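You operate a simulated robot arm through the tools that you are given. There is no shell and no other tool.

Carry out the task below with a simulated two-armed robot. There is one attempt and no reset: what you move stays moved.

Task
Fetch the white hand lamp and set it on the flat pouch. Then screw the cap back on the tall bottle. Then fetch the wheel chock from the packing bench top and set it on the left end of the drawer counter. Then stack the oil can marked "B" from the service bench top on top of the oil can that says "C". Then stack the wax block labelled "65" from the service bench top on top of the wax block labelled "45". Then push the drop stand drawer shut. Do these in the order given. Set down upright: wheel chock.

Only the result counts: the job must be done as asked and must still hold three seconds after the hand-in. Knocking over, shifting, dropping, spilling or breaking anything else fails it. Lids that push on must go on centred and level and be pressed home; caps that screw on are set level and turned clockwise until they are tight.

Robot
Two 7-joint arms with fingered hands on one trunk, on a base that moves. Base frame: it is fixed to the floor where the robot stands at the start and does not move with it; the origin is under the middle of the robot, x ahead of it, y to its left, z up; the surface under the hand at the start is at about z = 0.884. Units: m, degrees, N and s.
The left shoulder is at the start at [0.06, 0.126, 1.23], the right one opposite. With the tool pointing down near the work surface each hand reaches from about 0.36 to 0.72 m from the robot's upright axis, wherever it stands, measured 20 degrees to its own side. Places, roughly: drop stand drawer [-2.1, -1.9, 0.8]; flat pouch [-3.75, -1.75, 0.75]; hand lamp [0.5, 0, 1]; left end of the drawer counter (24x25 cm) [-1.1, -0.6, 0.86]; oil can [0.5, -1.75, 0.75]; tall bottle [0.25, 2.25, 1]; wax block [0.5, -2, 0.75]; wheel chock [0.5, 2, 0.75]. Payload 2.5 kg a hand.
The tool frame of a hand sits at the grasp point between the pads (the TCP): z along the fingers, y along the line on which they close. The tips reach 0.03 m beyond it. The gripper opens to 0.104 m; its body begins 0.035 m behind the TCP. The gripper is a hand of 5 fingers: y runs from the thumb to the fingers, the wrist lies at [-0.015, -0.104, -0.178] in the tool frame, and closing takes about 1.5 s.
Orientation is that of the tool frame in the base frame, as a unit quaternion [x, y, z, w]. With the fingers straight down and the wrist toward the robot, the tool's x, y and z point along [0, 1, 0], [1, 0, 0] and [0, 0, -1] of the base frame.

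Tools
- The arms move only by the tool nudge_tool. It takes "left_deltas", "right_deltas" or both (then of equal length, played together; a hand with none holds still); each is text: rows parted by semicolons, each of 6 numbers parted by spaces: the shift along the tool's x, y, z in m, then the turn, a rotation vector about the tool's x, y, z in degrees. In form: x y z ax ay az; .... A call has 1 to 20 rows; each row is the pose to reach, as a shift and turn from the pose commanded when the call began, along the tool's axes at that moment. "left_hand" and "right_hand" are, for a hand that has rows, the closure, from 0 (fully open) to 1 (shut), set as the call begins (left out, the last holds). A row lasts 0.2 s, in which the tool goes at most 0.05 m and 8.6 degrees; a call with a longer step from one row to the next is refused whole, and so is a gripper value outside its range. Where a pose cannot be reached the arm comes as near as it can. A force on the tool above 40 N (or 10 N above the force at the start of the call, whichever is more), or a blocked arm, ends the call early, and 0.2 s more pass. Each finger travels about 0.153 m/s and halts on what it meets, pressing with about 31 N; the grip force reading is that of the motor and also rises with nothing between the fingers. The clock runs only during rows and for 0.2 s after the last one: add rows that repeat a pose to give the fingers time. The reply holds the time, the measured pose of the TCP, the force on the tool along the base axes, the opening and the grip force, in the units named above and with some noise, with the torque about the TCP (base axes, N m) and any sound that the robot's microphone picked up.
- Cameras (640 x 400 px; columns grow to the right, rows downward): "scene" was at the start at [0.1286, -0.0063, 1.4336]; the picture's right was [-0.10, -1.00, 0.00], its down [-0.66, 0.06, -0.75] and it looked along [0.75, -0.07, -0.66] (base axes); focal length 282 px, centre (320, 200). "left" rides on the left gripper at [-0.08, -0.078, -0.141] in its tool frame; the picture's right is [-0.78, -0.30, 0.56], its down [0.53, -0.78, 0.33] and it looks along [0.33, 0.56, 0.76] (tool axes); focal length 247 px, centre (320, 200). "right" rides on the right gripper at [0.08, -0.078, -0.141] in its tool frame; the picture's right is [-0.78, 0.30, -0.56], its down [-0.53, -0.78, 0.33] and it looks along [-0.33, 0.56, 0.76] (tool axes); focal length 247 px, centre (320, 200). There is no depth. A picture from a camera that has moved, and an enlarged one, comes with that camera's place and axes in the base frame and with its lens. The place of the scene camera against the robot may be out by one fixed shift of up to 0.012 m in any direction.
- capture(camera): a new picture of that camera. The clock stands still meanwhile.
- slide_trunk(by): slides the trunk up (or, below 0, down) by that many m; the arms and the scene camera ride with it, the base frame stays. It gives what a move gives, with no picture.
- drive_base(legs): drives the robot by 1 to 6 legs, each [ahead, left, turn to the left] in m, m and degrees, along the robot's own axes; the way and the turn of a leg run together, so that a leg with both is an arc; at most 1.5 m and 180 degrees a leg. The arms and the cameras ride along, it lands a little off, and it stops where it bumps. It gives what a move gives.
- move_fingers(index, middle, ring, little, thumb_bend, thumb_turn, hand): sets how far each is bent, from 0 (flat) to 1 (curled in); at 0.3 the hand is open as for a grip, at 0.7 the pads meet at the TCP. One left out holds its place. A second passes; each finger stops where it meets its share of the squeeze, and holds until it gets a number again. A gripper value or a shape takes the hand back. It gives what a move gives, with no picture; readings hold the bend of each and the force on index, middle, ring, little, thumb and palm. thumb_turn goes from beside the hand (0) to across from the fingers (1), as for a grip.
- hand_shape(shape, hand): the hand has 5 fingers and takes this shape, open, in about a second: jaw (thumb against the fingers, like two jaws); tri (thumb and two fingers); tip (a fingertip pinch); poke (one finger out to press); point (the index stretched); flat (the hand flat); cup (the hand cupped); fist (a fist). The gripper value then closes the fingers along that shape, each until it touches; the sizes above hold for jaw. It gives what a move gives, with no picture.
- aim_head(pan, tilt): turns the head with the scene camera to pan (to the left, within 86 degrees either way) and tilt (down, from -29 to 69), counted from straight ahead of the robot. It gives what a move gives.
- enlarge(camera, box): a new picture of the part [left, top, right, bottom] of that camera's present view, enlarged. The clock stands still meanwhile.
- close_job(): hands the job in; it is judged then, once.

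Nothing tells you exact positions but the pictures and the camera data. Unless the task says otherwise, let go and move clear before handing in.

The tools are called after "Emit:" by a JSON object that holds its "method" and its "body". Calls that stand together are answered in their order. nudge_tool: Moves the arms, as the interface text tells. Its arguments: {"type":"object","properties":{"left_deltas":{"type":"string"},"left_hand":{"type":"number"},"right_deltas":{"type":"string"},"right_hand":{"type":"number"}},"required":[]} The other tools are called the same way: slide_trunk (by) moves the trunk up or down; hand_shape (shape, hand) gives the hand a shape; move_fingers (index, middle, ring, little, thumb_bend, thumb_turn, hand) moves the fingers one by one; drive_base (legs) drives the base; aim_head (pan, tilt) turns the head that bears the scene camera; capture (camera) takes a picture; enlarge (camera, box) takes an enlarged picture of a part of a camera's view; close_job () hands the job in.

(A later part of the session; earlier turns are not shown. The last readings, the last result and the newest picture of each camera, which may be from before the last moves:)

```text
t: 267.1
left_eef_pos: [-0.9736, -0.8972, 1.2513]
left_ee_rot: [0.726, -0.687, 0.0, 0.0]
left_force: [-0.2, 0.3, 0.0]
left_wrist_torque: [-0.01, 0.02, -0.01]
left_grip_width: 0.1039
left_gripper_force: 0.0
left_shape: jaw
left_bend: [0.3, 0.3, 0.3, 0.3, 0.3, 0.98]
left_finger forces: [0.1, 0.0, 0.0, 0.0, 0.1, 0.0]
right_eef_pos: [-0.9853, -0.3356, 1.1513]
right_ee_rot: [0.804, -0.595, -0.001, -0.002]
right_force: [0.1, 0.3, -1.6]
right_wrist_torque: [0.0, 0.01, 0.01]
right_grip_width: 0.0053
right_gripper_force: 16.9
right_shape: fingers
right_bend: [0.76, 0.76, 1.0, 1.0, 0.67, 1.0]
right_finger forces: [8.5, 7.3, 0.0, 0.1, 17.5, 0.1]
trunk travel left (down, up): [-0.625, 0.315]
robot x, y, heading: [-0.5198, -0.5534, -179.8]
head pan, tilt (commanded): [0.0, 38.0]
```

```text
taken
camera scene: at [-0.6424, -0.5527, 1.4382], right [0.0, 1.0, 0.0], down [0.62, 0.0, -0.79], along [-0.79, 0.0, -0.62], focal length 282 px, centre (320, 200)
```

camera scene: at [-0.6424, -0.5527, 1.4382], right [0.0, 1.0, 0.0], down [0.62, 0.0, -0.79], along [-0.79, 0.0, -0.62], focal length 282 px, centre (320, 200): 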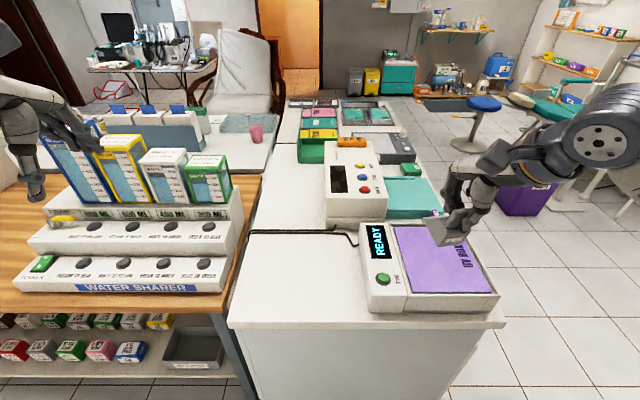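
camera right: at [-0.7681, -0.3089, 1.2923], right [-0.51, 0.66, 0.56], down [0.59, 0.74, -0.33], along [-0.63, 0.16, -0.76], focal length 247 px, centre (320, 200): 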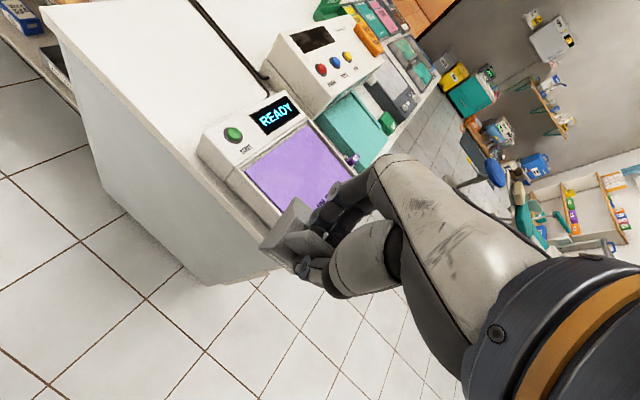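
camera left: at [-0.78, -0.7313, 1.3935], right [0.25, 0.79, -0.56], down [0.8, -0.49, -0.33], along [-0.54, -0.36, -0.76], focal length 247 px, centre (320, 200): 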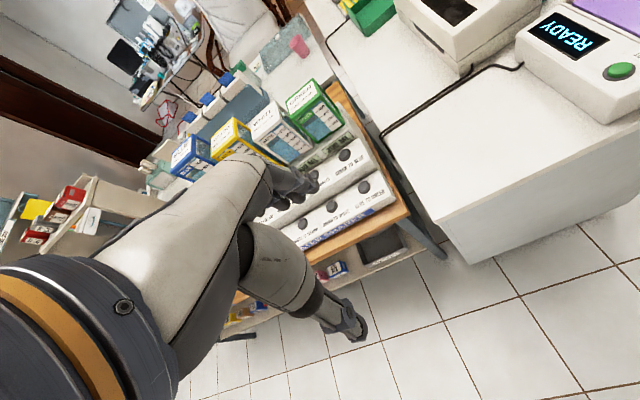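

The target spot is (-1.095, -0.605). I carry the chock above it and lower partway.

Emit:
{"method": "nudge_tool", "body": {"right_deltas": "0.0377 0.0307 0 0 0 0; 0.0754 0.0614 0 0 0 0; 0.113 0.0921 0 0 0 0; 0.1507 0.1228 0 0 0 0; 0.1884 0.1535 0 0 0 0; 0.2261 0.1842 0 0 0 0; 0.2261 0.1842 0.045 0 0 0; 0.2261 0.1842 0.09 0 0 0; 0.2261 0.1842 0.135 0 0 0; 0.2261 0.1842 0.175 0 0 0; 0.2261 0.1842 0.175 0 0 0"}}

Emit:
{"method": "capture", "body": {"camera": "scene"}}

Emit:
{"method": "capture", "body": {"camera": "right"}}

Emit:
{"method": "capture", "body": {"camera": "left"}}

```text
t: 269.6
left_eef_pos: [-0.9742, -0.8964, 1.2517]
left_ee_rot: [0.726, -0.688, 0.0, 0.0]
left_force: [0.2, -0.5, -0.1]
left_wrist_torque: [-0.01, 0.03, 0.0]
left_grip_width: 0.1037
left_gripper_force: 0.0
left_shape: jaw
left_bend: [0.3, 0.3, 0.3, 0.3, 0.3, 0.98]
left_finger forces: [0.0, 0.1, 0.0, 0.0, 0.0, 0.0]
right_eef_pos: [-1.0944, -0.6038, 0.977]
right_ee_rot: [0.804, -0.595, 0.0, 0.001]
right_force: [0.4, -0.3, -2.8]
right_wrist_torque: [0.05, 0.0, 0.0]
right_grip_width: 0.0051
right_gripper_force: 15.6
right_shape: fingers
right_bend: [0.76, 0.76, 1.0, 1.0, 0.67, 1.0]
right_finger forces: [8.4, 6.9, 0.0, 0.0, 17.0, 0.0]
trunk travel left (down, up): [-0.625, 0.315]
robot x, y, heading: [-0.518, -0.553, -179.7]
head pan, tilt (commanded): [0.0, 38.0]
```

```text
taken
camera scene: at [-0.6415, -0.5522, 1.4383], right [0.0, 1.0, 0.0], down [0.62, 0.0, -0.79], along [-0.79, 0.0, -0.62], focal length 282 px, centre (320, 200)
```

scene: 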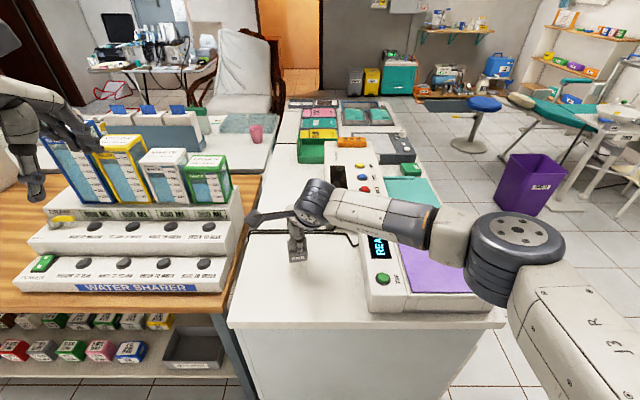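

```text
taken
camera right: at [-0.9981, -0.6581, 1.1171], right [-0.51, 0.66, 0.56], down [0.59, 0.74, -0.33], along [-0.63, 0.16, -0.76], focal length 247 px, centre (320, 200)
```

right: 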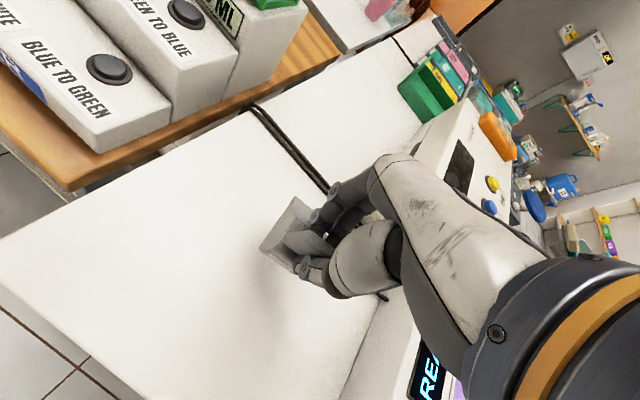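

```text
taken
camera left: at [-0.8998, -0.8107, 1.3937], right [0.25, 0.79, -0.56], down [0.8, -0.49, -0.33], along [-0.54, -0.36, -0.76], focal length 247 px, centre (320, 200)
```

left: 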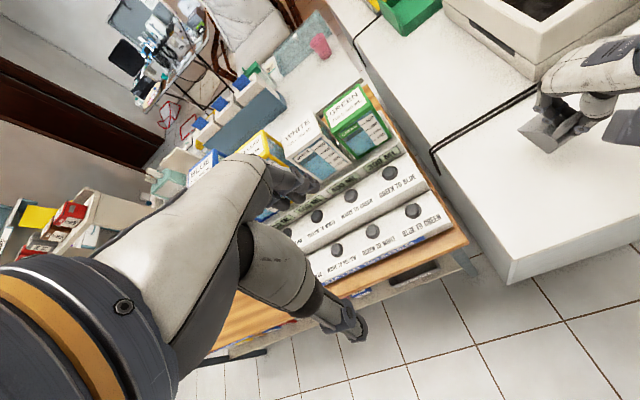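

Chock is above the free area. I shift it 1.5 cm back toward me and lower until it touches down.

Emit:
{"method": "nudge_tool", "body": {"right_deltas": "0 -0.015 0.01 0 0 0; 0 -0.015 0.022 0 0 0; 0 -0.015 0.034 0 0 0"}}

Emit:
{"method": "enlarge", "body": {"camera": "left", "box": [460, 60, 620, 200]}}

Emit:
{"method": "enlarge", "body": {"camera": "scene", "box": [240, 190, 360, 300]}}

```text
t: 270.4
left_eef_pos: [-0.9744, -0.8956, 1.251]
left_ee_rot: [0.726, -0.688, 0.0, 0.001]
left_force: [0.2, 0.5, 0.0]
left_wrist_torque: [0.0, 0.0, -0.02]
left_grip_width: 0.1036
left_gripper_force: 0.1
left_shape: jaw
left_bend: [0.3, 0.3, 0.3, 0.3, 0.3, 0.98]
left_finger forces: [0.1, 0.0, 0.0, 0.0, 0.0, 0.0]
right_eef_pos: [-1.0798, -0.6, 0.9414]
right_ee_rot: [0.804, -0.595, 0.0, -0.001]
right_force: [0.3, -0.1, -1.2]
right_wrist_torque: [0.04, -0.01, -0.02]
right_grip_width: 0.0052
right_gripper_force: 15.7
right_shape: fingers
right_bend: [0.76, 0.76, 1.0, 1.0, 0.67, 1.0]
right_finger forces: [8.4, 7.0, 0.0, 0.1, 17.0, 0.0]
trunk travel left (down, up): [-0.625, 0.315]
robot x, y, heading: [-0.5198, -0.551, -179.8]
head pan, tilt (commanded): [0.0, 38.0]
```

```text
2.86 times, centred on (540, 130) of left
camera zoom: at [-0.8999, -0.8108, 1.3937], right [0.25, 0.79, -0.56], down [0.8, -0.49, -0.33], along [-0.54, -0.36, -0.76], focal length 706 px, centre (-309, 400)
```

zoom: 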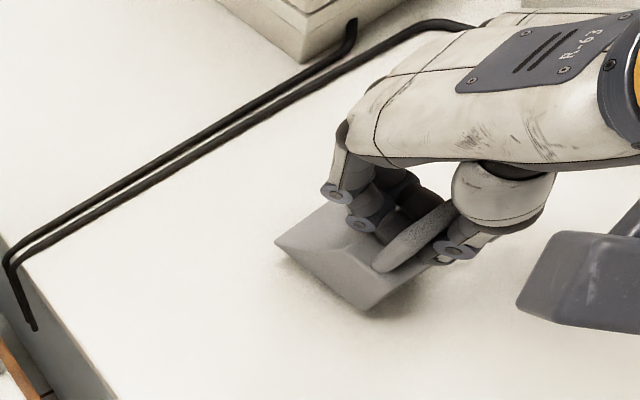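

```text
3.64 times, centred on (300, 245) of scene
camera zoom: at [-0.6416, -0.5522, 1.4383], right [0.0, 1.0, 0.0], down [0.62, 0.0, -0.79], along [-0.79, 0.0, -0.62], focal length 1027 px, centre (393, 36)
```

zoom: 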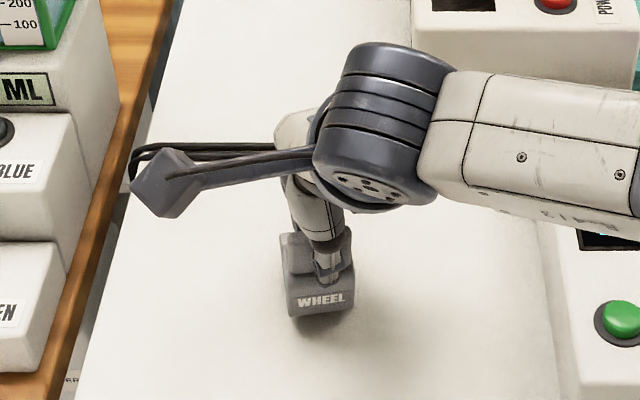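

Emit:
{"method": "nudge_tool", "body": {"right_deltas": "0 0 0.003 0 0 0; 0 0 0.006 0 0 0; 0 0 0.009 0 0 0"}}

Emit:
{"method": "enlarge", "body": {"camera": "left", "box": [500, 100, 600, 180]}}

```text
t: 271.1
left_eef_pos: [-0.9731, -0.8962, 1.252]
left_ee_rot: [0.726, -0.688, -0.001, 0.001]
left_force: [0.2, 0.0, 0.4]
left_wrist_torque: [0.04, -0.02, -0.03]
left_grip_width: 0.1038
left_gripper_force: 0.1
left_shape: jaw
left_bend: [0.3, 0.3, 0.3, 0.3, 0.3, 0.98]
left_finger forces: [0.0, 0.0, 0.0, 0.0, 0.0, 0.0]
right_eef_pos: [-1.0795, -0.6011, 0.9329]
right_ee_rot: [0.803, -0.595, 0.0, 0.0]
right_force: [1.7, 0.6, -1.6]
right_wrist_torque: [0.01, -0.03, -0.01]
right_grip_width: 0.0053
right_gripper_force: 16.4
right_shape: fingers
right_bend: [0.76, 0.76, 1.0, 1.0, 0.67, 1.0]
right_finger forces: [8.3, 7.1, 0.0, 0.0, 17.1, 0.0]
trunk travel left (down, up): [-0.625, 0.315]
robot x, y, heading: [-0.5215, -0.5538, -179.7]
head pan, tilt (commanded): [0.0, 38.0]
```

```text
5.00 times, centred on (550, 140) of left
camera zoom: at [-0.8999, -0.8108, 1.3937], right [0.25, 0.79, -0.56], down [0.8, -0.49, -0.33], along [-0.54, -0.36, -0.76], focal length 1235 px, centre (-830, 500)
```

zoom: 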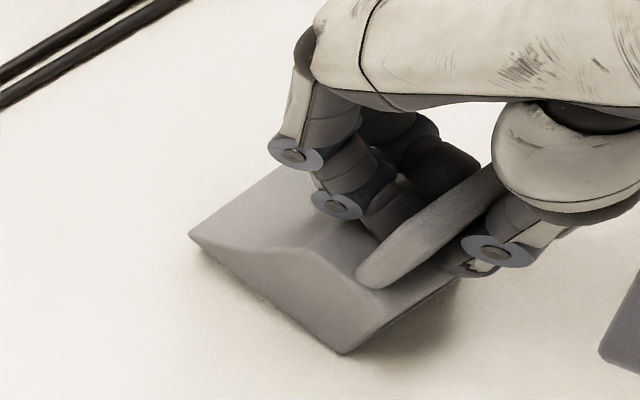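

Emit:
{"method": "nudge_tool", "body": {"right_deltas": "0 0 0.003 0 0 0; 0 0 0.006 0 0 0"}}

Emit:
{"method": "enlarge", "body": {"camera": "left", "box": [500, 100, 600, 180]}}

```text
t: 271.8
left_eef_pos: [-0.9721, -0.8954, 1.2522]
left_ee_rot: [0.726, -0.688, -0.002, 0.001]
left_force: [0.2, -0.2, 0.6]
left_wrist_torque: [-0.06, 0.02, -0.02]
left_grip_width: 0.104
left_gripper_force: 0.0
left_shape: jaw
left_bend: [0.3, 0.3, 0.3, 0.3, 0.3, 0.98]
left_finger forces: [0.0, 0.0, 0.1, 0.0, 0.0, 0.0]
right_eef_pos: [-1.0797, -0.6013, 0.9321]
right_ee_rot: [0.803, -0.596, -0.003, 0.004]
right_force: [0.4, 0.5, 17.0]
right_wrist_torque: [0.09, -0.21, -0.02]
right_grip_width: 0.0053
right_gripper_force: 21.5
right_shape: fingers
right_bend: [0.77, 0.77, 1.0, 1.0, 0.67, 1.0]
right_finger forces: [9.7, 9.9, 0.0, 0.0, 23.4, 0.0]
trunk travel left (down, up): [-0.625, 0.315]
robot x, y, heading: [-0.5206, -0.5526, -179.7]
head pan, tilt (commanded): [0.0, 38.0]
```

```text
5.00 times, centred on (550, 140) of left
camera zoom: at [-0.8979, -0.8106, 1.3947], right [0.25, 0.79, -0.56], down [0.8, -0.49, -0.33], along [-0.54, -0.36, -0.76], focal length 1235 px, centre (-830, 500)
```

zoom: 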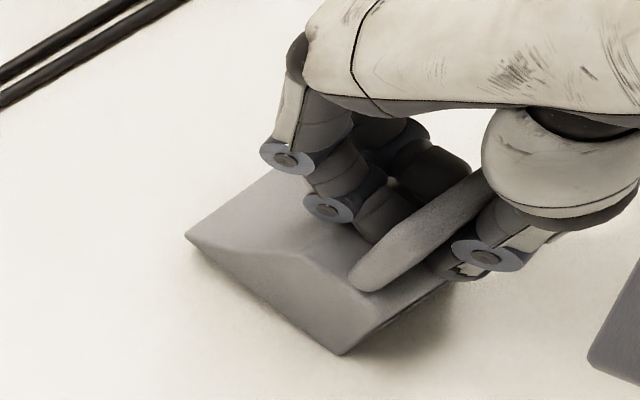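

Contact confirmed (17 N). I relieve the pressure and open the fingers gradually.

Emit:
{"method": "nudge_tool", "body": {"right_deltas": "0 0 -0.003 0 0 0; 0 0 -0.006 0 0 0"}}

Emit:
{"method": "move_fingers", "body": {"hand": "right", "index": 0.62, "middle": 0.62, "thumb_bend": 0.58}}

Emit:
{"method": "move_fingers", "body": {"hand": "right", "index": 0.48, "middle": 0.48, "thumb_bend": 0.48}}

Emit:
{"method": "enlarge", "body": {"camera": "left", "box": [500, 100, 600, 180]}}

```text
t: 272.4
left_eef_pos: [-0.9737, -0.8957, 1.2517]
left_ee_rot: [0.726, -0.688, 0.0, 0.0]
left_force: [0.2, -0.1, -0.1]
left_wrist_torque: [0.0, 0.0, -0.02]
left_grip_width: 0.1038
left_gripper_force: 0.0
left_shape: jaw
left_bend: [0.3, 0.3, 0.3, 0.3, 0.3, 0.98]
left_finger forces: [0.0, 0.0, 0.0, 0.0, 0.1, 0.0]
right_eef_pos: [-1.0785, -0.6006, 0.9322]
right_ee_rot: [0.804, -0.595, 0.001, -0.002]
right_force: [-1.4, -1.7, 4.9]
right_wrist_torque: [-0.01, 0.0, 0.01]
right_grip_width: 0.0052
right_gripper_force: 20.1
right_shape: fingers
right_bend: [0.77, 0.77, 1.0, 1.0, 0.67, 1.0]
right_finger forces: [9.5, 9.8, 0.1, 0.1, 20.0, 0.0]
trunk travel left (down, up): [-0.625, 0.315]
robot x, y, heading: [-0.5244, -0.5526, -179.9]
head pan, tilt (commanded): [0.0, 38.0]
```

```text
t: 273.4
left_eef_pos: [-0.973, -0.8958, 1.2535]
left_ee_rot: [0.725, -0.688, -0.001, 0.001]
left_force: [-0.2, 0.1, 0.5]
left_wrist_torque: [-0.01, 0.01, -0.01]
left_grip_width: 0.104
left_gripper_force: 0.1
left_shape: jaw
left_bend: [0.3, 0.3, 0.3, 0.3, 0.3, 0.98]
left_finger forces: [0.0, 0.1, 0.1, 0.0, 0.0, 0.0]
right_eef_pos: [-1.0785, -0.6001, 0.9357]
right_ee_rot: [0.804, -0.595, -0.002, 0.001]
right_force: [-1.2, 1.3, 20.0]
right_wrist_torque: [-0.21, 0.27, -0.03]
right_grip_width: 0.0229
right_gripper_force: 10.5
right_shape: fingers
right_bend: [0.65, 0.63, 1.0, 1.0, 0.57, 1.0]
right_finger forces: [18.1, 3.2, 0.0, 0.0, 0.0, 0.0]
trunk travel left (down, up): [-0.625, 0.315]
robot x, y, heading: [-0.5211, -0.5541, -179.8]
head pan, tilt (commanded): [0.0, 38.0]
```

```text
t: 274.4
left_eef_pos: [-0.9705, -0.8957, 1.2535]
left_ee_rot: [0.726, -0.687, -0.001, 0.002]
left_force: [-0.5, 1.0, -0.2]
left_wrist_torque: [-0.01, -0.04, -0.02]
left_grip_width: 0.1039
left_gripper_force: 0.1
left_shape: jaw
left_bend: [0.3, 0.3, 0.3, 0.3, 0.3, 0.98]
left_finger forces: [0.1, 0.0, 0.1, 0.0, 0.1, 0.0]
right_eef_pos: [-1.0785, -0.6009, 0.9363]
right_ee_rot: [0.804, -0.595, -0.002, 0.0]
right_force: [5.2, 2.8, 21.2]
right_wrist_torque: [-0.19, 0.13, 0.07]
right_grip_width: 0.0365
right_gripper_force: 11.6
right_shape: fingers
right_bend: [0.6, 0.48, 1.0, 1.0, 0.48, 1.0]
right_finger forces: [21.9, 0.0, 0.0, 0.1, 0.0, 0.0]
trunk travel left (down, up): [-0.625, 0.315]
robot x, y, heading: [-0.5176, -0.5553, -179.9]
head pan, tilt (commanded): [0.0, 38.0]
```

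```text
5.00 times, centred on (550, 140) of left
camera zoom: at [-0.897, -0.8103, 1.3948], right [0.25, 0.79, -0.56], down [0.8, -0.49, -0.34], along [-0.54, -0.36, -0.76], focal length 1235 px, centre (-830, 500)
```

zoom: 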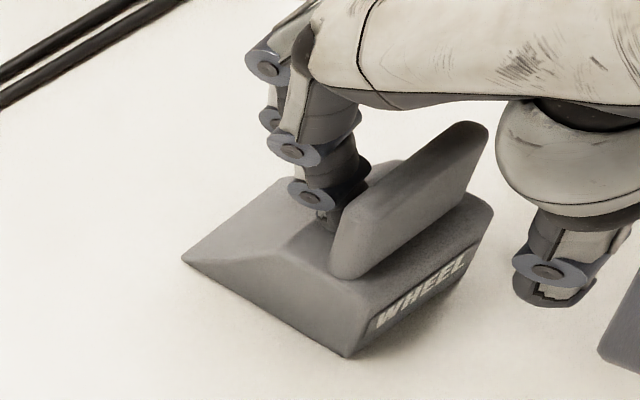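

The chock stands flat; only the index finger rests on its ramp. I raise the hand straight up to clear it.

Emit:
{"method": "nudge_tool", "body": {"right_deltas": "0 0 -0.006 0 0 0; 0 0 -0.012 0 0 0; 0 0 -0.02 0 0 0; 0 0 -0.04 0 0 0; 0 0 -0.07 0 0 0; 0 0 -0.11 0 0 0; 0 0 -0.15 0 0 0; 0 0 -0.19 0 0 0"}}

Emit:
{"method": "capture", "body": {"camera": "scene"}}

Emit:
{"method": "enlarge", "body": {"camera": "left", "box": [460, 60, 620, 200]}}

```text
t: 276.1
left_eef_pos: [-0.9728, -0.8973, 1.2529]
left_ee_rot: [0.726, -0.687, -0.001, 0.001]
left_force: [0.3, -0.3, 0.5]
left_wrist_torque: [0.0, 0.01, -0.01]
left_grip_width: 0.1036
left_gripper_force: 0.0
left_shape: jaw
left_bend: [0.3, 0.3, 0.3, 0.3, 0.3, 0.98]
left_finger forces: [0.0, 0.0, 0.1, 0.1, 0.0, 0.0]
right_eef_pos: [-1.0783, -0.6002, 1.1233]
right_ee_rot: [0.804, -0.595, 0.0, 0.0]
right_force: [0.3, 0.4, -0.3]
right_wrist_torque: [0.02, -0.01, -0.01]
right_grip_width: 0.0567
right_gripper_force: 0.1
right_shape: fingers
right_bend: [0.48, 0.48, 1.0, 1.0, 0.48, 1.0]
right_finger forces: [0.0, 0.1, 0.0, 0.0, 0.1, 0.1]
trunk travel left (down, up): [-0.625, 0.315]
robot x, y, heading: [-0.5203, -0.5523, -179.9]
head pan, tilt (commanded): [0.0, 38.0]
```

```text
taken
camera scene: at [-0.6411, -0.5524, 1.4383], right [0.0, 1.0, 0.0], down [0.62, 0.0, -0.79], along [-0.79, 0.0, -0.62], focal length 282 px, centre (320, 200)
```

scene: 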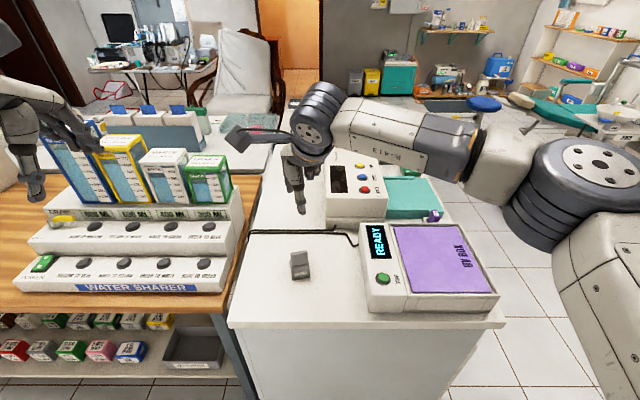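

```text
2.86 times, centred on (540, 130) of left
camera zoom: at [-0.8994, -0.8109, 1.3938], right [0.25, 0.79, -0.56], down [0.8, -0.49, -0.33], along [-0.54, -0.36, -0.76], focal length 706 px, centre (-309, 400)
```

zoom: 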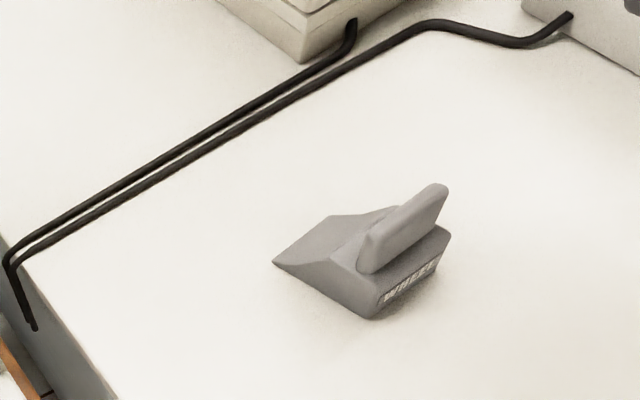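

The chock stands upright on the counter's left end. Next: the oil cans on the service bench. I bring the right hand to the carry pose, back off, turn and drive there.

Emit:
{"method": "nudge_tool", "body": {"right_deltas": "-0.036 -0.03 0 0 0 0; -0.072 -0.058 0 0 0 0; -0.108 -0.087 0 0 0 0; -0.144 -0.116 0 0 0 4; -0.18 -0.145 0 0 0 8; -0.216 -0.174 0 0 0 13; -0.252 -0.2025 0 0 0 17"}}

Emit:
{"method": "drive_base", "body": {"legs": [[-0.35, 0, 0], [0, 0, 90], [1.0, 0.0, 0]]}}

Emit:
{"method": "aim_head", "body": {"pan": 45, "tilt": 32}}

Emit:
{"method": "capture", "body": {"camera": "scene"}}

```text
t: 277.8
left_eef_pos: [-0.9742, -0.8952, 1.2521]
left_ee_rot: [0.726, -0.688, 0.0, 0.001]
left_force: [0.0, 0.9, -0.1]
left_wrist_torque: [0.03, -0.04, -0.01]
left_grip_width: 0.1039
left_gripper_force: 0.0
left_shape: jaw
left_bend: [0.3, 0.3, 0.3, 0.3, 0.3, 0.98]
left_finger forces: [0.1, 0.0, 0.1, 0.0, 0.0, 0.0]
right_eef_pos: [-0.9601, -0.2991, 1.1225]
right_ee_rot: [-0.706, 0.708, 0.0, 0.001]
right_force: [0.1, 0.1, 0.5]
right_wrist_torque: [0.04, 0.01, -0.01]
right_grip_width: 0.0568
right_gripper_force: 0.0
right_shape: fingers
right_bend: [0.48, 0.48, 1.0, 1.0, 0.48, 1.0]
right_finger forces: [0.0, 0.0, 0.1, 0.0, 0.0, 0.0]
trunk travel left (down, up): [-0.625, 0.315]
robot x, y, heading: [-0.5238, -0.5559, -179.7]
head pan, tilt (commanded): [0.0, 38.0]
```

```text
t: 288.6
left_eef_pos: [0.1639, -2.0106, 1.2519]
left_ee_rot: [1.0, 0.021, -0.001, 0.001]
left_force: [0.8, -0.1, -0.5]
left_wrist_torque: [0.03, 0.03, 0.01]
left_grip_width: 0.1039
left_gripper_force: 0.1
left_shape: jaw
left_bend: [0.3, 0.3, 0.3, 0.3, 0.3, 0.98]
left_finger forces: [0.1, 0.1, 0.0, 0.1, 0.0, 0.0]
right_eef_pos: [-0.431, -1.9899, 1.1244]
right_ee_rot: [1.0, -0.006, -0.001, 0.0]
right_force: [0.2, -0.6, -0.5]
right_wrist_torque: [0.0, -0.02, 0.01]
right_grip_width: 0.0566
right_gripper_force: 0.0
right_shape: fingers
right_bend: [0.48, 0.48, 1.0, 1.0, 0.48, 1.0]
right_finger forces: [0.0, 0.0, 0.0, 0.0, 0.0, 0.1]
trunk travel left (down, up): [-0.625, 0.315]
robot x, y, heading: [-0.1751, -1.5528, -90.4]
head pan, tilt (commanded): [0.0, 38.0]
```

```text
t: 289.8
left_eef_pos: [0.1643, -2.0097, 1.2515]
left_ee_rot: [1.0, 0.02, 0.0, 0.001]
left_force: [-0.1, -0.4, 0.9]
left_wrist_torque: [-0.01, -0.01, 0.01]
left_grip_width: 0.104
left_gripper_force: 0.1
left_shape: jaw
left_bend: [0.3, 0.3, 0.3, 0.3, 0.3, 0.98]
left_finger forces: [0.0, 0.0, 0.1, 0.0, 0.1, 0.0]
right_eef_pos: [-0.4307, -1.9902, 1.1243]
right_ee_rot: [1.0, -0.007, -0.001, -0.001]
right_force: [0.7, -0.7, -0.7]
right_wrist_torque: [0.01, 0.01, 0.02]
right_grip_width: 0.0566
right_gripper_force: 0.0
right_shape: fingers
right_bend: [0.48, 0.48, 1.0, 1.0, 0.48, 1.0]
right_finger forces: [0.0, 0.0, 0.0, 0.0, 0.0, 0.1]
trunk travel left (down, up): [-0.625, 0.315]
robot x, y, heading: [-0.1724, -1.5525, -90.6]
head pan, tilt (commanded): [45.0, 32.0]
```

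```text
taken
camera scene: at [-0.1054, -1.6548, 1.4475], right [-0.71, -0.7, 0.0], down [-0.37, 0.38, -0.85], along [0.59, -0.61, -0.53], focal length 282 px, centre (320, 200)
```

scene: 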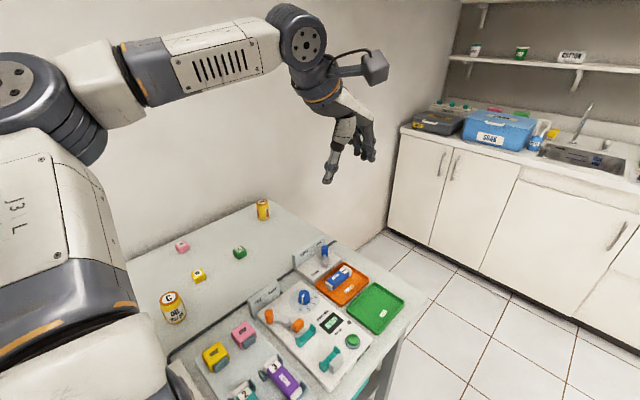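

I see oil cans and small coloured blocks on the bench to my left. I turn to face the bench.

Emit:
{"method": "drive_base", "body": {"legs": [[0, 0, 90.5]]}}

Emit:
{"method": "aim_head", "body": {"pan": 0, "tilt": 35}}

Emit:
{"method": "capture", "body": {"camera": "scene"}}

```text
t: 294.0
left_eef_pos: [0.2821, -1.2123, 1.2511]
left_ee_rot: [0.689, 0.725, 0.001, 0.001]
left_force: [-0.5, 0.7, 0.2]
left_wrist_torque: [-0.02, 0.01, 0.01]
left_grip_width: 0.1038
left_gripper_force: 0.0
left_shape: jaw
left_bend: [0.3, 0.3, 0.3, 0.3, 0.3, 0.98]
left_finger forces: [0.0, 0.0, 0.0, 0.1, 0.0, 0.1]
right_eef_pos: [0.2667, -1.8082, 1.1249]
right_ee_rot: [0.708, 0.706, 0.0, 0.0]
right_force: [-0.7, 0.3, -0.4]
right_wrist_torque: [-0.01, 0.02, 0.03]
right_grip_width: 0.0567
right_gripper_force: 0.1
right_shape: fingers
right_bend: [0.48, 0.48, 1.0, 1.0, 0.48, 1.0]
right_finger forces: [0.0, 0.0, 0.1, 0.0, 0.1, 0.0]
trunk travel left (down, up): [-0.625, 0.315]
robot x, y, heading: [-0.1737, -1.5497, 0.2]
head pan, tilt (commanded): [45.0, 32.0]
```

```text
t: 295.1
left_eef_pos: [0.2828, -1.212, 1.2522]
left_ee_rot: [0.689, 0.725, 0.0, 0.0]
left_force: [-0.2, 0.6, 0.7]
left_wrist_torque: [-0.03, 0.0, -0.01]
left_grip_width: 0.104
left_gripper_force: 0.0
left_shape: jaw
left_bend: [0.3, 0.3, 0.3, 0.3, 0.3, 0.98]
left_finger forces: [0.1, 0.0, 0.0, 0.1, 0.0, 0.0]
right_eef_pos: [0.267, -1.8068, 1.1241]
right_ee_rot: [0.708, 0.706, -0.001, 0.001]
right_force: [0.9, 0.3, -0.6]
right_wrist_torque: [0.0, -0.01, -0.01]
right_grip_width: 0.0566
right_gripper_force: 0.0
right_shape: fingers
right_bend: [0.48, 0.48, 1.0, 1.0, 0.48, 1.0]
right_finger forces: [0.0, 0.0, 0.0, 0.0, 0.1, 0.0]
trunk travel left (down, up): [-0.625, 0.315]
robot x, y, heading: [-0.172, -1.5553, -0.0]
head pan, tilt (commanded): [0.0, 35.0]
```

```text
taken
camera scene: at [-0.0397, -1.5507, 1.4429], right [0.0, -1.0, 0.0], down [-0.57, 0.0, -0.82], along [0.82, 0.0, -0.57], focal length 282 px, centre (320, 200)
```

scene: 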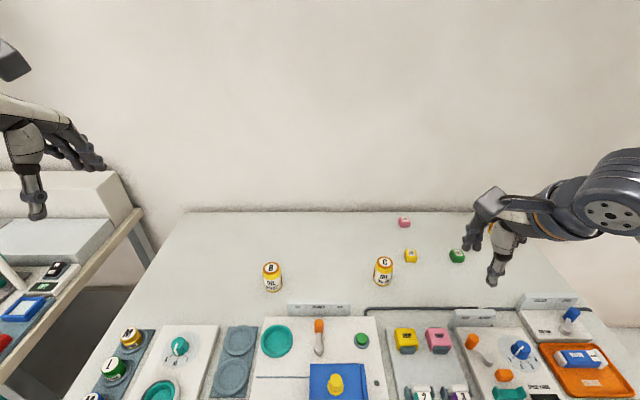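

Emit:
{"method": "enlarge", "body": {"camera": "scene", "box": [240, 200, 500, 310]}}

Emit:
{"method": "enlarge", "body": {"camera": "scene", "box": [380, 210, 480, 270]}}

Emit:
{"method": "capture", "body": {"camera": "right"}}

Emit:
{"method": "capture", "body": {"camera": "left"}}

```text
2.46 times, centred on (370, 255) of scene
camera zoom: at [-0.0397, -1.5507, 1.4429], right [0.0, -1.0, 0.0], down [-0.57, 0.0, -0.82], along [0.82, 0.0, -0.57], focal length 695 px, centre (197, 65)
```

zoom: 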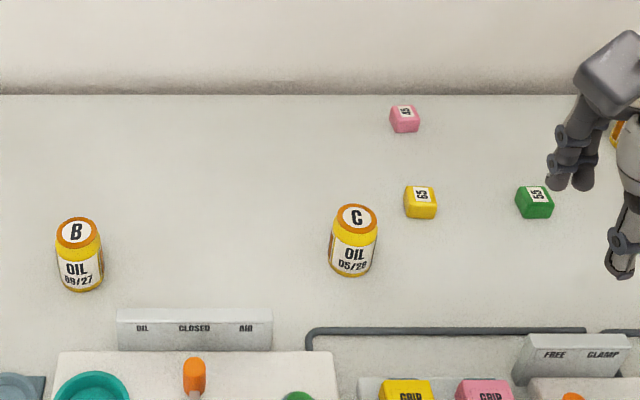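

```text
6.40 times, centred on (430, 240) of scene
camera zoom: at [-0.0397, -1.5507, 1.4429], right [0.0, -1.0, 0.0], down [-0.57, 0.0, -0.82], along [0.82, 0.0, -0.57], focal length 1807 px, centre (-384, -56)
```

zoom: 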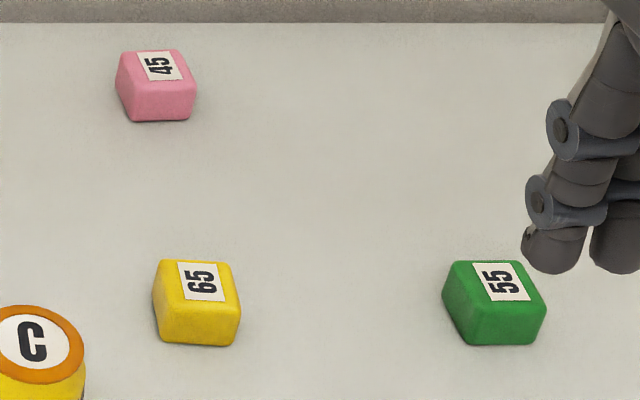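

```text
taken
camera right: at [0.1884, -1.7265, 1.2648], right [0.29, -0.78, 0.56], down [-0.78, -0.53, -0.33], along [0.55, -0.34, -0.76], focal length 247 px, centre (320, 200)
```

right: 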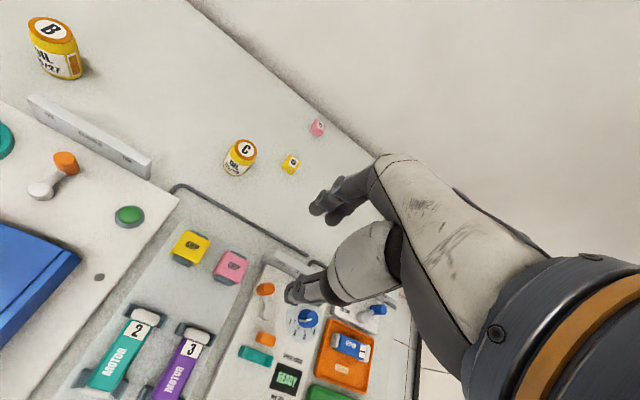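

```text
taken
camera left: at [0.209, -1.2946, 1.3937], right [-0.26, -0.79, -0.56], down [-0.8, 0.49, -0.33], along [0.54, 0.36, -0.76], focal length 247 px, centre (320, 200)
```

left: 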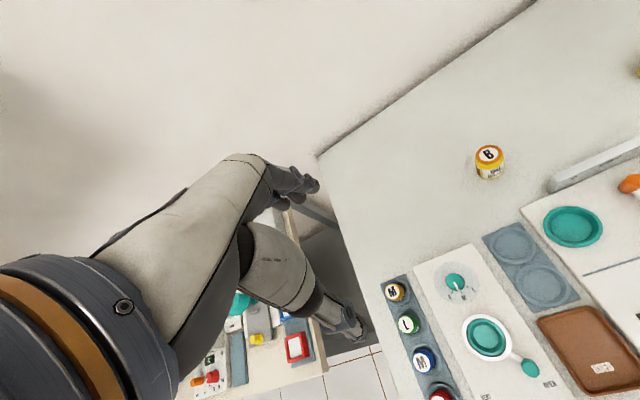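

Cans: B ≈ (0.472, -1.404), C ≈ (0.485, -1.735); blocks: 65 ≈ (0.578, -1.832), 45 ≈ (0.748, -1.854) – the latter is far back. I look down at the bench's front edge to judge how close I can get.

Emit:
{"method": "aim_head", "body": {"pan": 0, "tilt": 68}}

Emit:
{"method": "capture", "body": {"camera": "scene"}}

Emit:
{"method": "aim_head", "body": {"pan": -60, "tilt": 55}}

Emit:
{"method": "capture", "body": {"camera": "scene"}}

```text
t: 296.1
left_eef_pos: [0.2834, -1.212, 1.2521]
left_ee_rot: [0.689, 0.725, 0.0, 0.0]
left_force: [0.5, -0.1, -0.4]
left_wrist_torque: [-0.01, -0.02, -0.01]
left_grip_width: 0.1038
left_gripper_force: 0.0
left_shape: jaw
left_bend: [0.3, 0.3, 0.3, 0.3, 0.3, 0.98]
left_finger forces: [0.1, 0.0, 0.0, 0.1, 0.0, 0.1]
right_eef_pos: [0.2669, -1.8065, 1.1239]
right_ee_rot: [0.709, 0.706, -0.001, 0.001]
right_force: [0.0, -0.8, -0.3]
right_wrist_torque: [-0.01, 0.0, 0.03]
right_grip_width: 0.0566
right_gripper_force: 0.1
right_shape: fingers
right_bend: [0.48, 0.48, 1.0, 1.0, 0.48, 1.0]
right_finger forces: [0.0, 0.0, 0.0, 0.0, 0.0, 0.0]
trunk travel left (down, up): [-0.625, 0.315]
robot x, y, heading: [-0.1731, -1.551, -0.2]
head pan, tilt (commanded): [0.0, 68.0]
```

```text
taken
camera scene: at [-0.0707, -1.5508, 1.4], right [0.0, -1.0, 0.0], down [-0.93, 0.0, -0.38], along [0.38, 0.0, -0.93], focal length 282 px, centre (320, 200)
```

scene: 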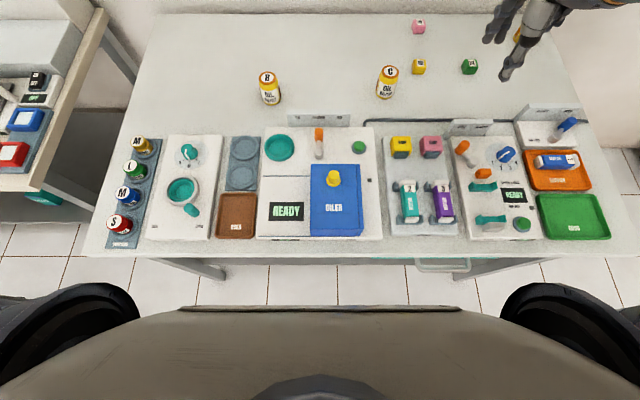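

```text
t: 297.4
left_eef_pos: [0.2832, -1.2109, 1.2527]
left_ee_rot: [0.689, 0.725, 0.001, 0.001]
left_force: [0.3, 0.3, -0.7]
left_wrist_torque: [0.0, -0.05, -0.02]
left_grip_width: 0.1038
left_gripper_force: 0.0
left_shape: jaw
left_bend: [0.3, 0.3, 0.3, 0.3, 0.3, 0.98]
left_finger forces: [0.0, 0.1, 0.0, 0.1, 0.0, 0.0]
right_eef_pos: [0.2662, -1.8065, 1.1245]
right_ee_rot: [0.708, 0.706, -0.001, 0.001]
right_force: [-0.5, 0.3, -0.3]
right_wrist_torque: [-0.01, -0.03, 0.03]
right_grip_width: 0.0568
right_gripper_force: 0.1
right_shape: fingers
right_bend: [0.48, 0.48, 1.0, 1.0, 0.48, 1.0]
right_finger forces: [0.0, 0.1, 0.0, 0.1, 0.1, 0.1]
trunk travel left (down, up): [-0.625, 0.315]
robot x, y, heading: [-0.175, -1.5521, -0.2]
head pan, tilt (commanded): [-60.0, 55.0]
```

```text
taken
camera scene: at [-0.0916, -1.6132, 1.4146], right [-0.87, -0.5, 0.0], down [-0.41, 0.71, -0.57], along [0.29, -0.5, -0.82], focal length 282 px, centre (320, 200)
```

scene: 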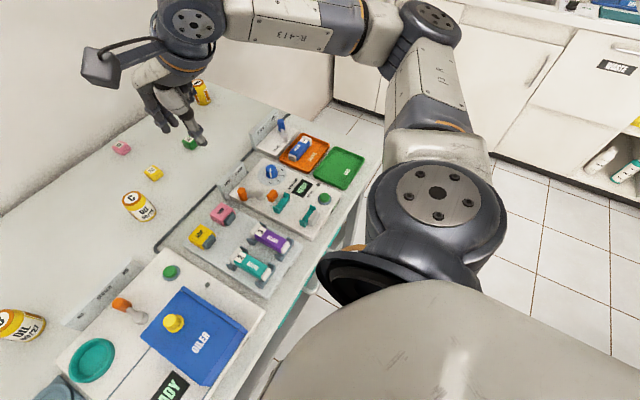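

The bench's front edge is at x ≈ 0.05. I move slightly closer (as at the start by the console) and lower the trunk for the lower bench height, then take measurements for the cans.

Emit:
{"method": "drive_base", "body": {"legs": [[0.06, 0.05, 0]]}}

Emit:
{"method": "slide_trunk", "body": {"by": -0.1}}

Emit:
{"method": "aim_head", "body": {"pan": 0, "tilt": 42}}

Emit:
{"method": "capture", "body": {"camera": "scene"}}

Emit:
{"method": "capture", "body": {"camera": "right"}}

Emit:
{"method": "capture", "body": {"camera": "left"}}

```text
t: 298.4
left_eef_pos: [0.3429, -1.1612, 1.252]
left_ee_rot: [0.689, 0.725, 0.001, 0.001]
left_force: [0.0, 0.3, -0.4]
left_wrist_torque: [-0.02, 0.05, 0.01]
left_grip_width: 0.1039
left_gripper_force: 0.0
left_shape: jaw
left_bend: [0.3, 0.3, 0.3, 0.3, 0.3, 0.98]
left_finger forces: [0.1, 0.0, 0.0, 0.0, 0.1, 0.0]
right_eef_pos: [0.3279, -1.7571, 1.1239]
right_ee_rot: [0.708, 0.706, 0.0, 0.001]
right_force: [0.3, 1.1, -1.2]
right_wrist_torque: [0.01, 0.01, 0.02]
right_grip_width: 0.0566
right_gripper_force: 0.0
right_shape: fingers
right_bend: [0.48, 0.48, 1.0, 1.0, 0.48, 1.0]
right_finger forces: [0.1, 0.1, 0.0, 0.1, 0.0, 0.0]
trunk travel left (down, up): [-0.625, 0.315]
robot x, y, heading: [-0.1141, -1.5005, -0.0]
head pan, tilt (commanded): [-60.0, 55.0]
```

```text
t: 299.8
left_eef_pos: [0.3418, -1.1607, 1.1535]
left_ee_rot: [0.689, 0.725, 0.001, 0.0]
left_force: [0.9, 0.6, 0.1]
left_wrist_torque: [-0.02, 0.01, 0.0]
left_grip_width: 0.1039
left_gripper_force: 0.0
left_shape: jaw
left_bend: [0.3, 0.3, 0.3, 0.3, 0.3, 0.98]
left_finger forces: [0.0, 0.0, 0.0, 0.0, 0.0, 0.0]
right_eef_pos: [0.3281, -1.758, 1.0239]
right_ee_rot: [0.708, 0.706, 0.0, 0.001]
right_force: [0.4, 0.4, 0.2]
right_wrist_torque: [-0.03, -0.03, 0.0]
right_grip_width: 0.0566
right_gripper_force: 0.1
right_shape: fingers
right_bend: [0.48, 0.48, 1.0, 1.0, 0.48, 1.0]
right_finger forces: [0.0, 0.1, 0.0, 0.0, 0.0, 0.0]
trunk travel left (down, up): [-0.525, 0.415]
robot x, y, heading: [-0.1158, -1.5048, -0.0]
head pan, tilt (commanded): [-60.0, 55.0]
```

```text
t: 301.1
left_eef_pos: [0.342, -1.1608, 1.1523]
left_ee_rot: [0.689, 0.724, 0.001, 0.0]
left_force: [-0.6, 0.0, 0.1]
left_wrist_torque: [0.0, 0.0, 0.01]
left_grip_width: 0.1036
left_gripper_force: 0.0
left_shape: jaw
left_bend: [0.3, 0.3, 0.3, 0.3, 0.3, 0.98]
left_finger forces: [0.0, 0.1, 0.0, 0.1, 0.1, 0.1]
right_eef_pos: [0.3261, -1.7589, 1.0235]
right_ee_rot: [0.708, 0.706, -0.001, 0.0]
right_force: [0.1, -0.5, -0.5]
right_wrist_torque: [-0.02, 0.03, 0.01]
right_grip_width: 0.0565
right_gripper_force: 0.1
right_shape: fingers
right_bend: [0.48, 0.48, 1.0, 1.0, 0.48, 1.0]
right_finger forces: [0.0, 0.0, 0.0, 0.0, 0.1, 0.1]
trunk travel left (down, up): [-0.525, 0.415]
robot x, y, heading: [-0.1134, -1.5016, 0.2]
head pan, tilt (commanded): [0.0, 42.0]
```

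```text
taken
camera scene: at [0.0157, -1.5013, 1.3323], right [0.0, -1.0, 0.0], down [-0.67, 0.0, -0.74], along [0.74, 0.0, -0.67], focal length 282 px, centre (320, 200)
```

scene: 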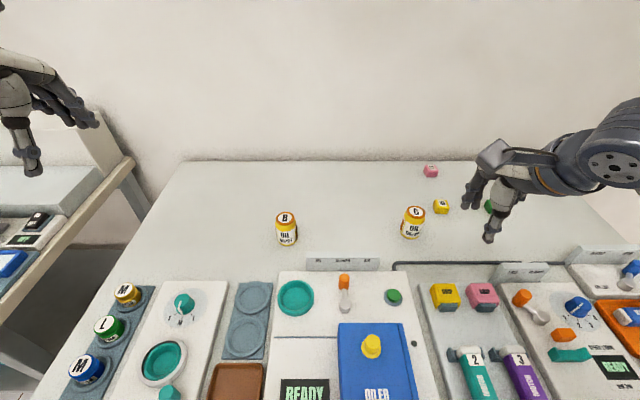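

```text
taken
camera right: at [0.2482, -1.6771, 1.1648], right [0.29, -0.78, 0.56], down [-0.78, -0.53, -0.33], along [0.55, -0.34, -0.76], focal length 247 px, centre (320, 200)
```

right: 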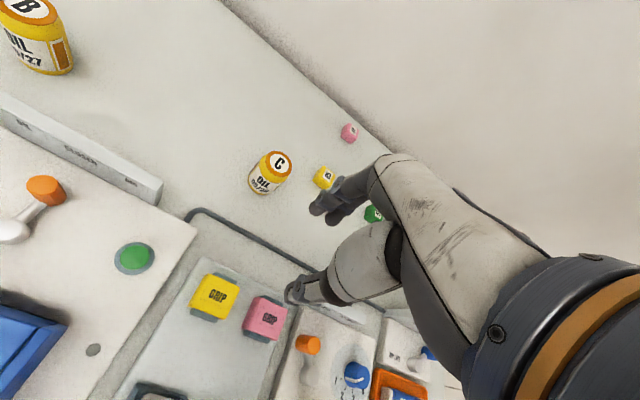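

```text
taken
camera left: at [0.2689, -1.2451, 1.2939], right [-0.26, -0.79, -0.56], down [-0.8, 0.5, -0.33], along [0.54, 0.36, -0.76], focal length 247 px, centre (320, 200)
```

left: 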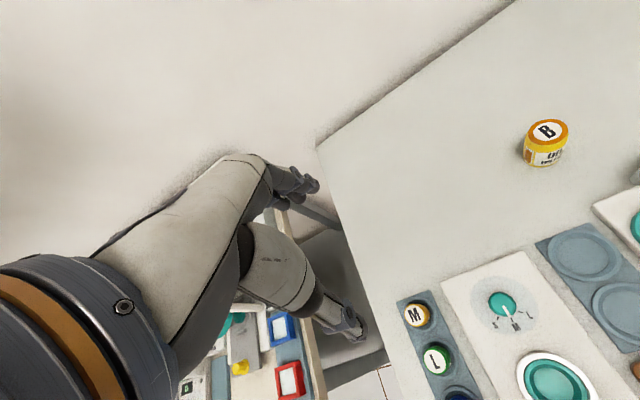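

Emit:
{"method": "enlarge", "body": {"camera": "scene", "box": [260, 190, 440, 260]}}

Emit:
{"method": "enlarge", "body": {"camera": "right", "box": [220, 110, 380, 230]}}

Emit:
{"method": "enlarge", "body": {"camera": "left", "box": [500, 90, 600, 190]}}

Emit:
{"method": "enlarge", "body": {"camera": "right", "box": [0, 0, 120, 100]}}

```text
3.56 times, centred on (350, 225) of scene
camera zoom: at [0.0157, -1.5013, 1.3323], right [0.0, -1.0, 0.0], down [-0.67, 0.0, -0.74], along [0.74, 0.0, -0.67], focal length 1004 px, centre (213, 111)
```

zoom: 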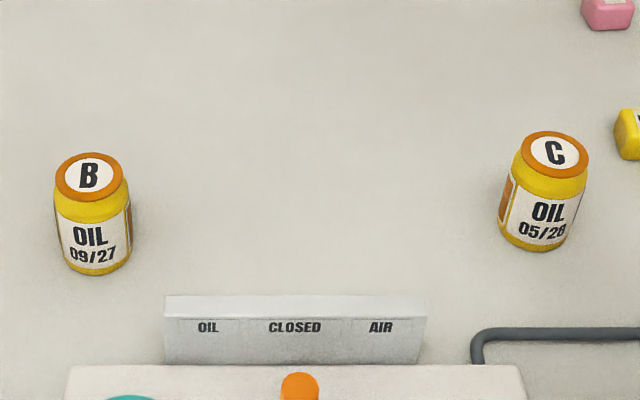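

```text
3.33 times, centred on (300, 170) of right
camera zoom: at [0.2482, -1.6771, 1.1648], right [0.29, -0.78, 0.56], down [-0.78, -0.53, -0.33], along [0.55, -0.34, -0.76], focal length 823 px, centre (387, 300)
```

zoom: 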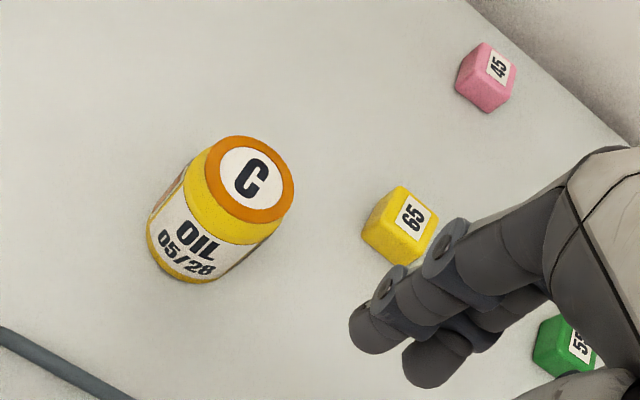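

```text
4.00 times, centred on (550, 140) of left
camera zoom: at [0.2689, -1.2451, 1.2939], right [-0.26, -0.79, -0.56], down [-0.8, 0.5, -0.33], along [0.54, 0.36, -0.76], focal length 988 px, centre (-600, 440)
```

zoom: 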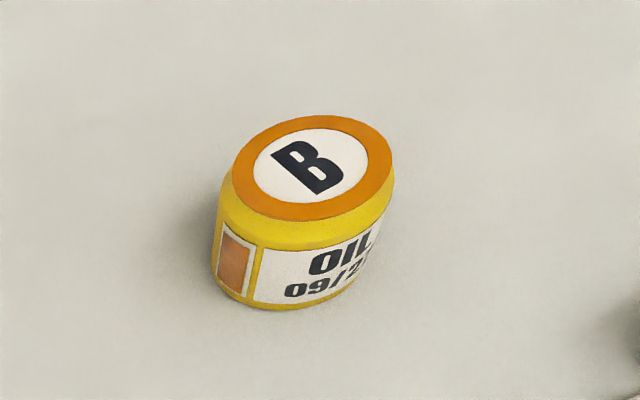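

```text
4.00 times, centred on (60, 50) of right
camera zoom: at [0.2482, -1.6771, 1.1648], right [0.29, -0.78, 0.56], down [-0.78, -0.53, -0.33], along [0.55, -0.34, -0.76], focal length 988 px, centre (1360, 800)
```

zoom: 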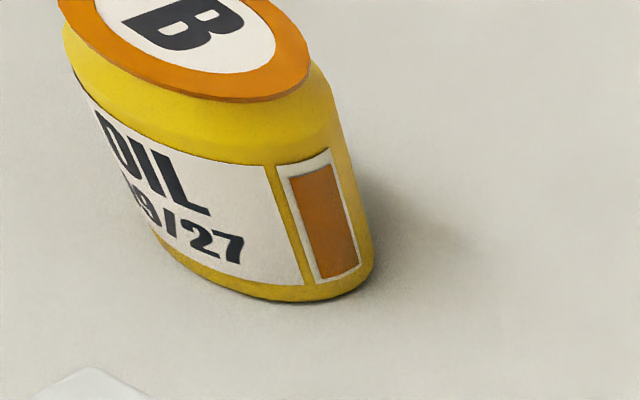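

Bench top ≈ 0.80; can B top at (0.451, -1.4235, 0.878), can C at (0.4695, -1.725). I open three fingers wide and bring the right hand above can B.

Emit:
{"method": "move_fingers", "body": {"hand": "right", "index": 0.34, "middle": 0.34, "ring": 1.0, "little": 1.0, "thumb_bend": 0.34}}

Emit:
{"method": "nudge_tool", "body": {"right_deltas": "0.042 0.0156 0 0 0 0; 0.084 0.0313 0 0 0 0; 0.126 0.047 0 0 0 0; 0.168 0.0625 0 0 0 0; 0.21 0.078 0 0 0 0; 0.252 0.0938 0 0 0 0; 0.294 0.1094 0 0 0 0; 0.3355 0.125 0 0 0 0; 0.3355 0.125 0 0 0 0"}}

Emit:
{"method": "capture", "body": {"camera": "right"}}

Emit:
{"method": "capture", "body": {"camera": "scene"}}

Emit:
{"method": "capture", "body": {"camera": "left"}}

```text
t: 302.1
left_eef_pos: [0.342, -1.1623, 1.1516]
left_ee_rot: [0.689, 0.725, 0.001, 0.0]
left_force: [-0.2, 0.0, 0.2]
left_wrist_torque: [0.02, 0.03, 0.0]
left_grip_width: 0.1038
left_gripper_force: 0.1
left_shape: jaw
left_bend: [0.3, 0.3, 0.3, 0.3, 0.3, 0.98]
left_finger forces: [0.0, 0.1, 0.1, 0.1, 0.1, 0.0]
right_eef_pos: [0.3263, -1.7577, 1.0252]
right_ee_rot: [0.709, 0.706, 0.0, 0.001]
right_force: [0.4, 0.0, 0.4]
right_wrist_torque: [0.02, -0.03, -0.01]
right_grip_width: 0.0926
right_gripper_force: 0.2
right_shape: fingers
right_bend: [0.34, 0.34, 1.0, 1.0, 0.34, 0.98]
right_finger forces: [0.1, 0.0, 0.1, 0.0, 0.0, 0.0]
trunk travel left (down, up): [-0.525, 0.415]
robot x, y, heading: [-0.1098, -1.5001, -0.1]
head pan, tilt (commanded): [0.0, 42.0]
```

```text
t: 304.1
left_eef_pos: [0.3407, -1.1626, 1.1517]
left_ee_rot: [0.689, 0.724, 0.001, 0.0]
left_force: [0.6, 0.0, -1.0]
left_wrist_torque: [0.0, 0.01, 0.03]
left_grip_width: 0.104
left_gripper_force: 0.0
left_shape: jaw
left_bend: [0.3, 0.3, 0.3, 0.3, 0.3, 0.98]
left_finger forces: [0.0, 0.1, 0.0, 0.0, 0.0, 0.0]
right_eef_pos: [0.4523, -1.4221, 1.0257]
right_ee_rot: [0.708, 0.706, 0.0, 0.0]
right_force: [-0.4, -0.8, 0.6]
right_wrist_torque: [0.01, -0.01, -0.02]
right_grip_width: 0.0928
right_gripper_force: 0.0
right_shape: fingers
right_bend: [0.34, 0.34, 1.0, 1.0, 0.34, 0.98]
right_finger forces: [0.0, 0.0, 0.0, 0.0, 0.0, 0.1]
trunk travel left (down, up): [-0.525, 0.415]
robot x, y, heading: [-0.1148, -1.5069, -0.1]
head pan, tilt (commanded): [0.0, 42.0]
```

```text
taken
camera right: at [0.374, -1.3427, 1.1648], right [0.29, -0.78, 0.56], down [-0.78, -0.53, -0.33], along [0.55, -0.34, -0.76], focal length 247 px, centre (320, 200)
```

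right: 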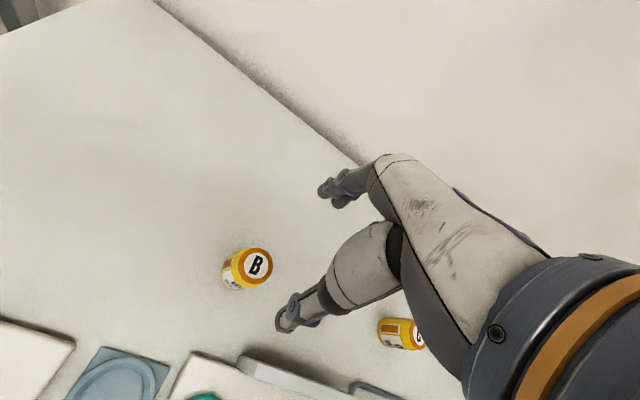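

```text
taken
camera scene: at [0.0157, -1.5015, 1.3324], right [0.0, -1.0, 0.0], down [-0.67, 0.0, -0.74], along [0.74, 0.0, -0.67], focal length 282 px, centre (320, 200)
```

scene: 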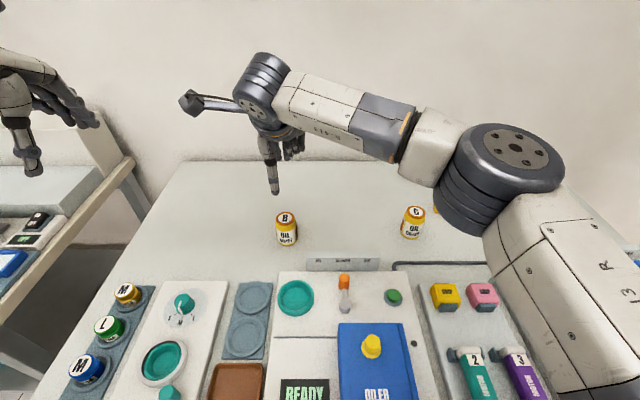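

```text
taken
camera left: at [0.2688, -1.2454, 1.294], right [-0.26, -0.79, -0.56], down [-0.8, 0.5, -0.33], along [0.54, 0.36, -0.76], focal length 247 px, centre (320, 200)
```

left: 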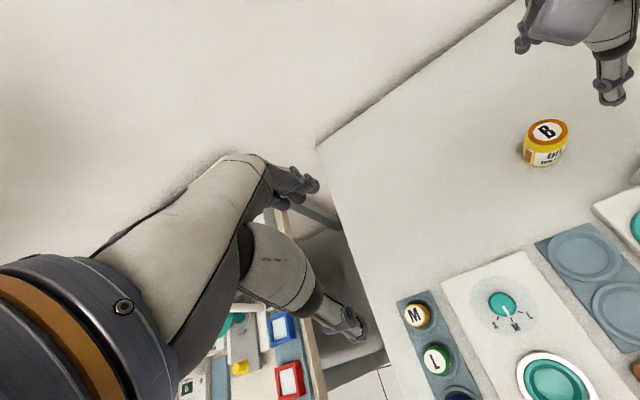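

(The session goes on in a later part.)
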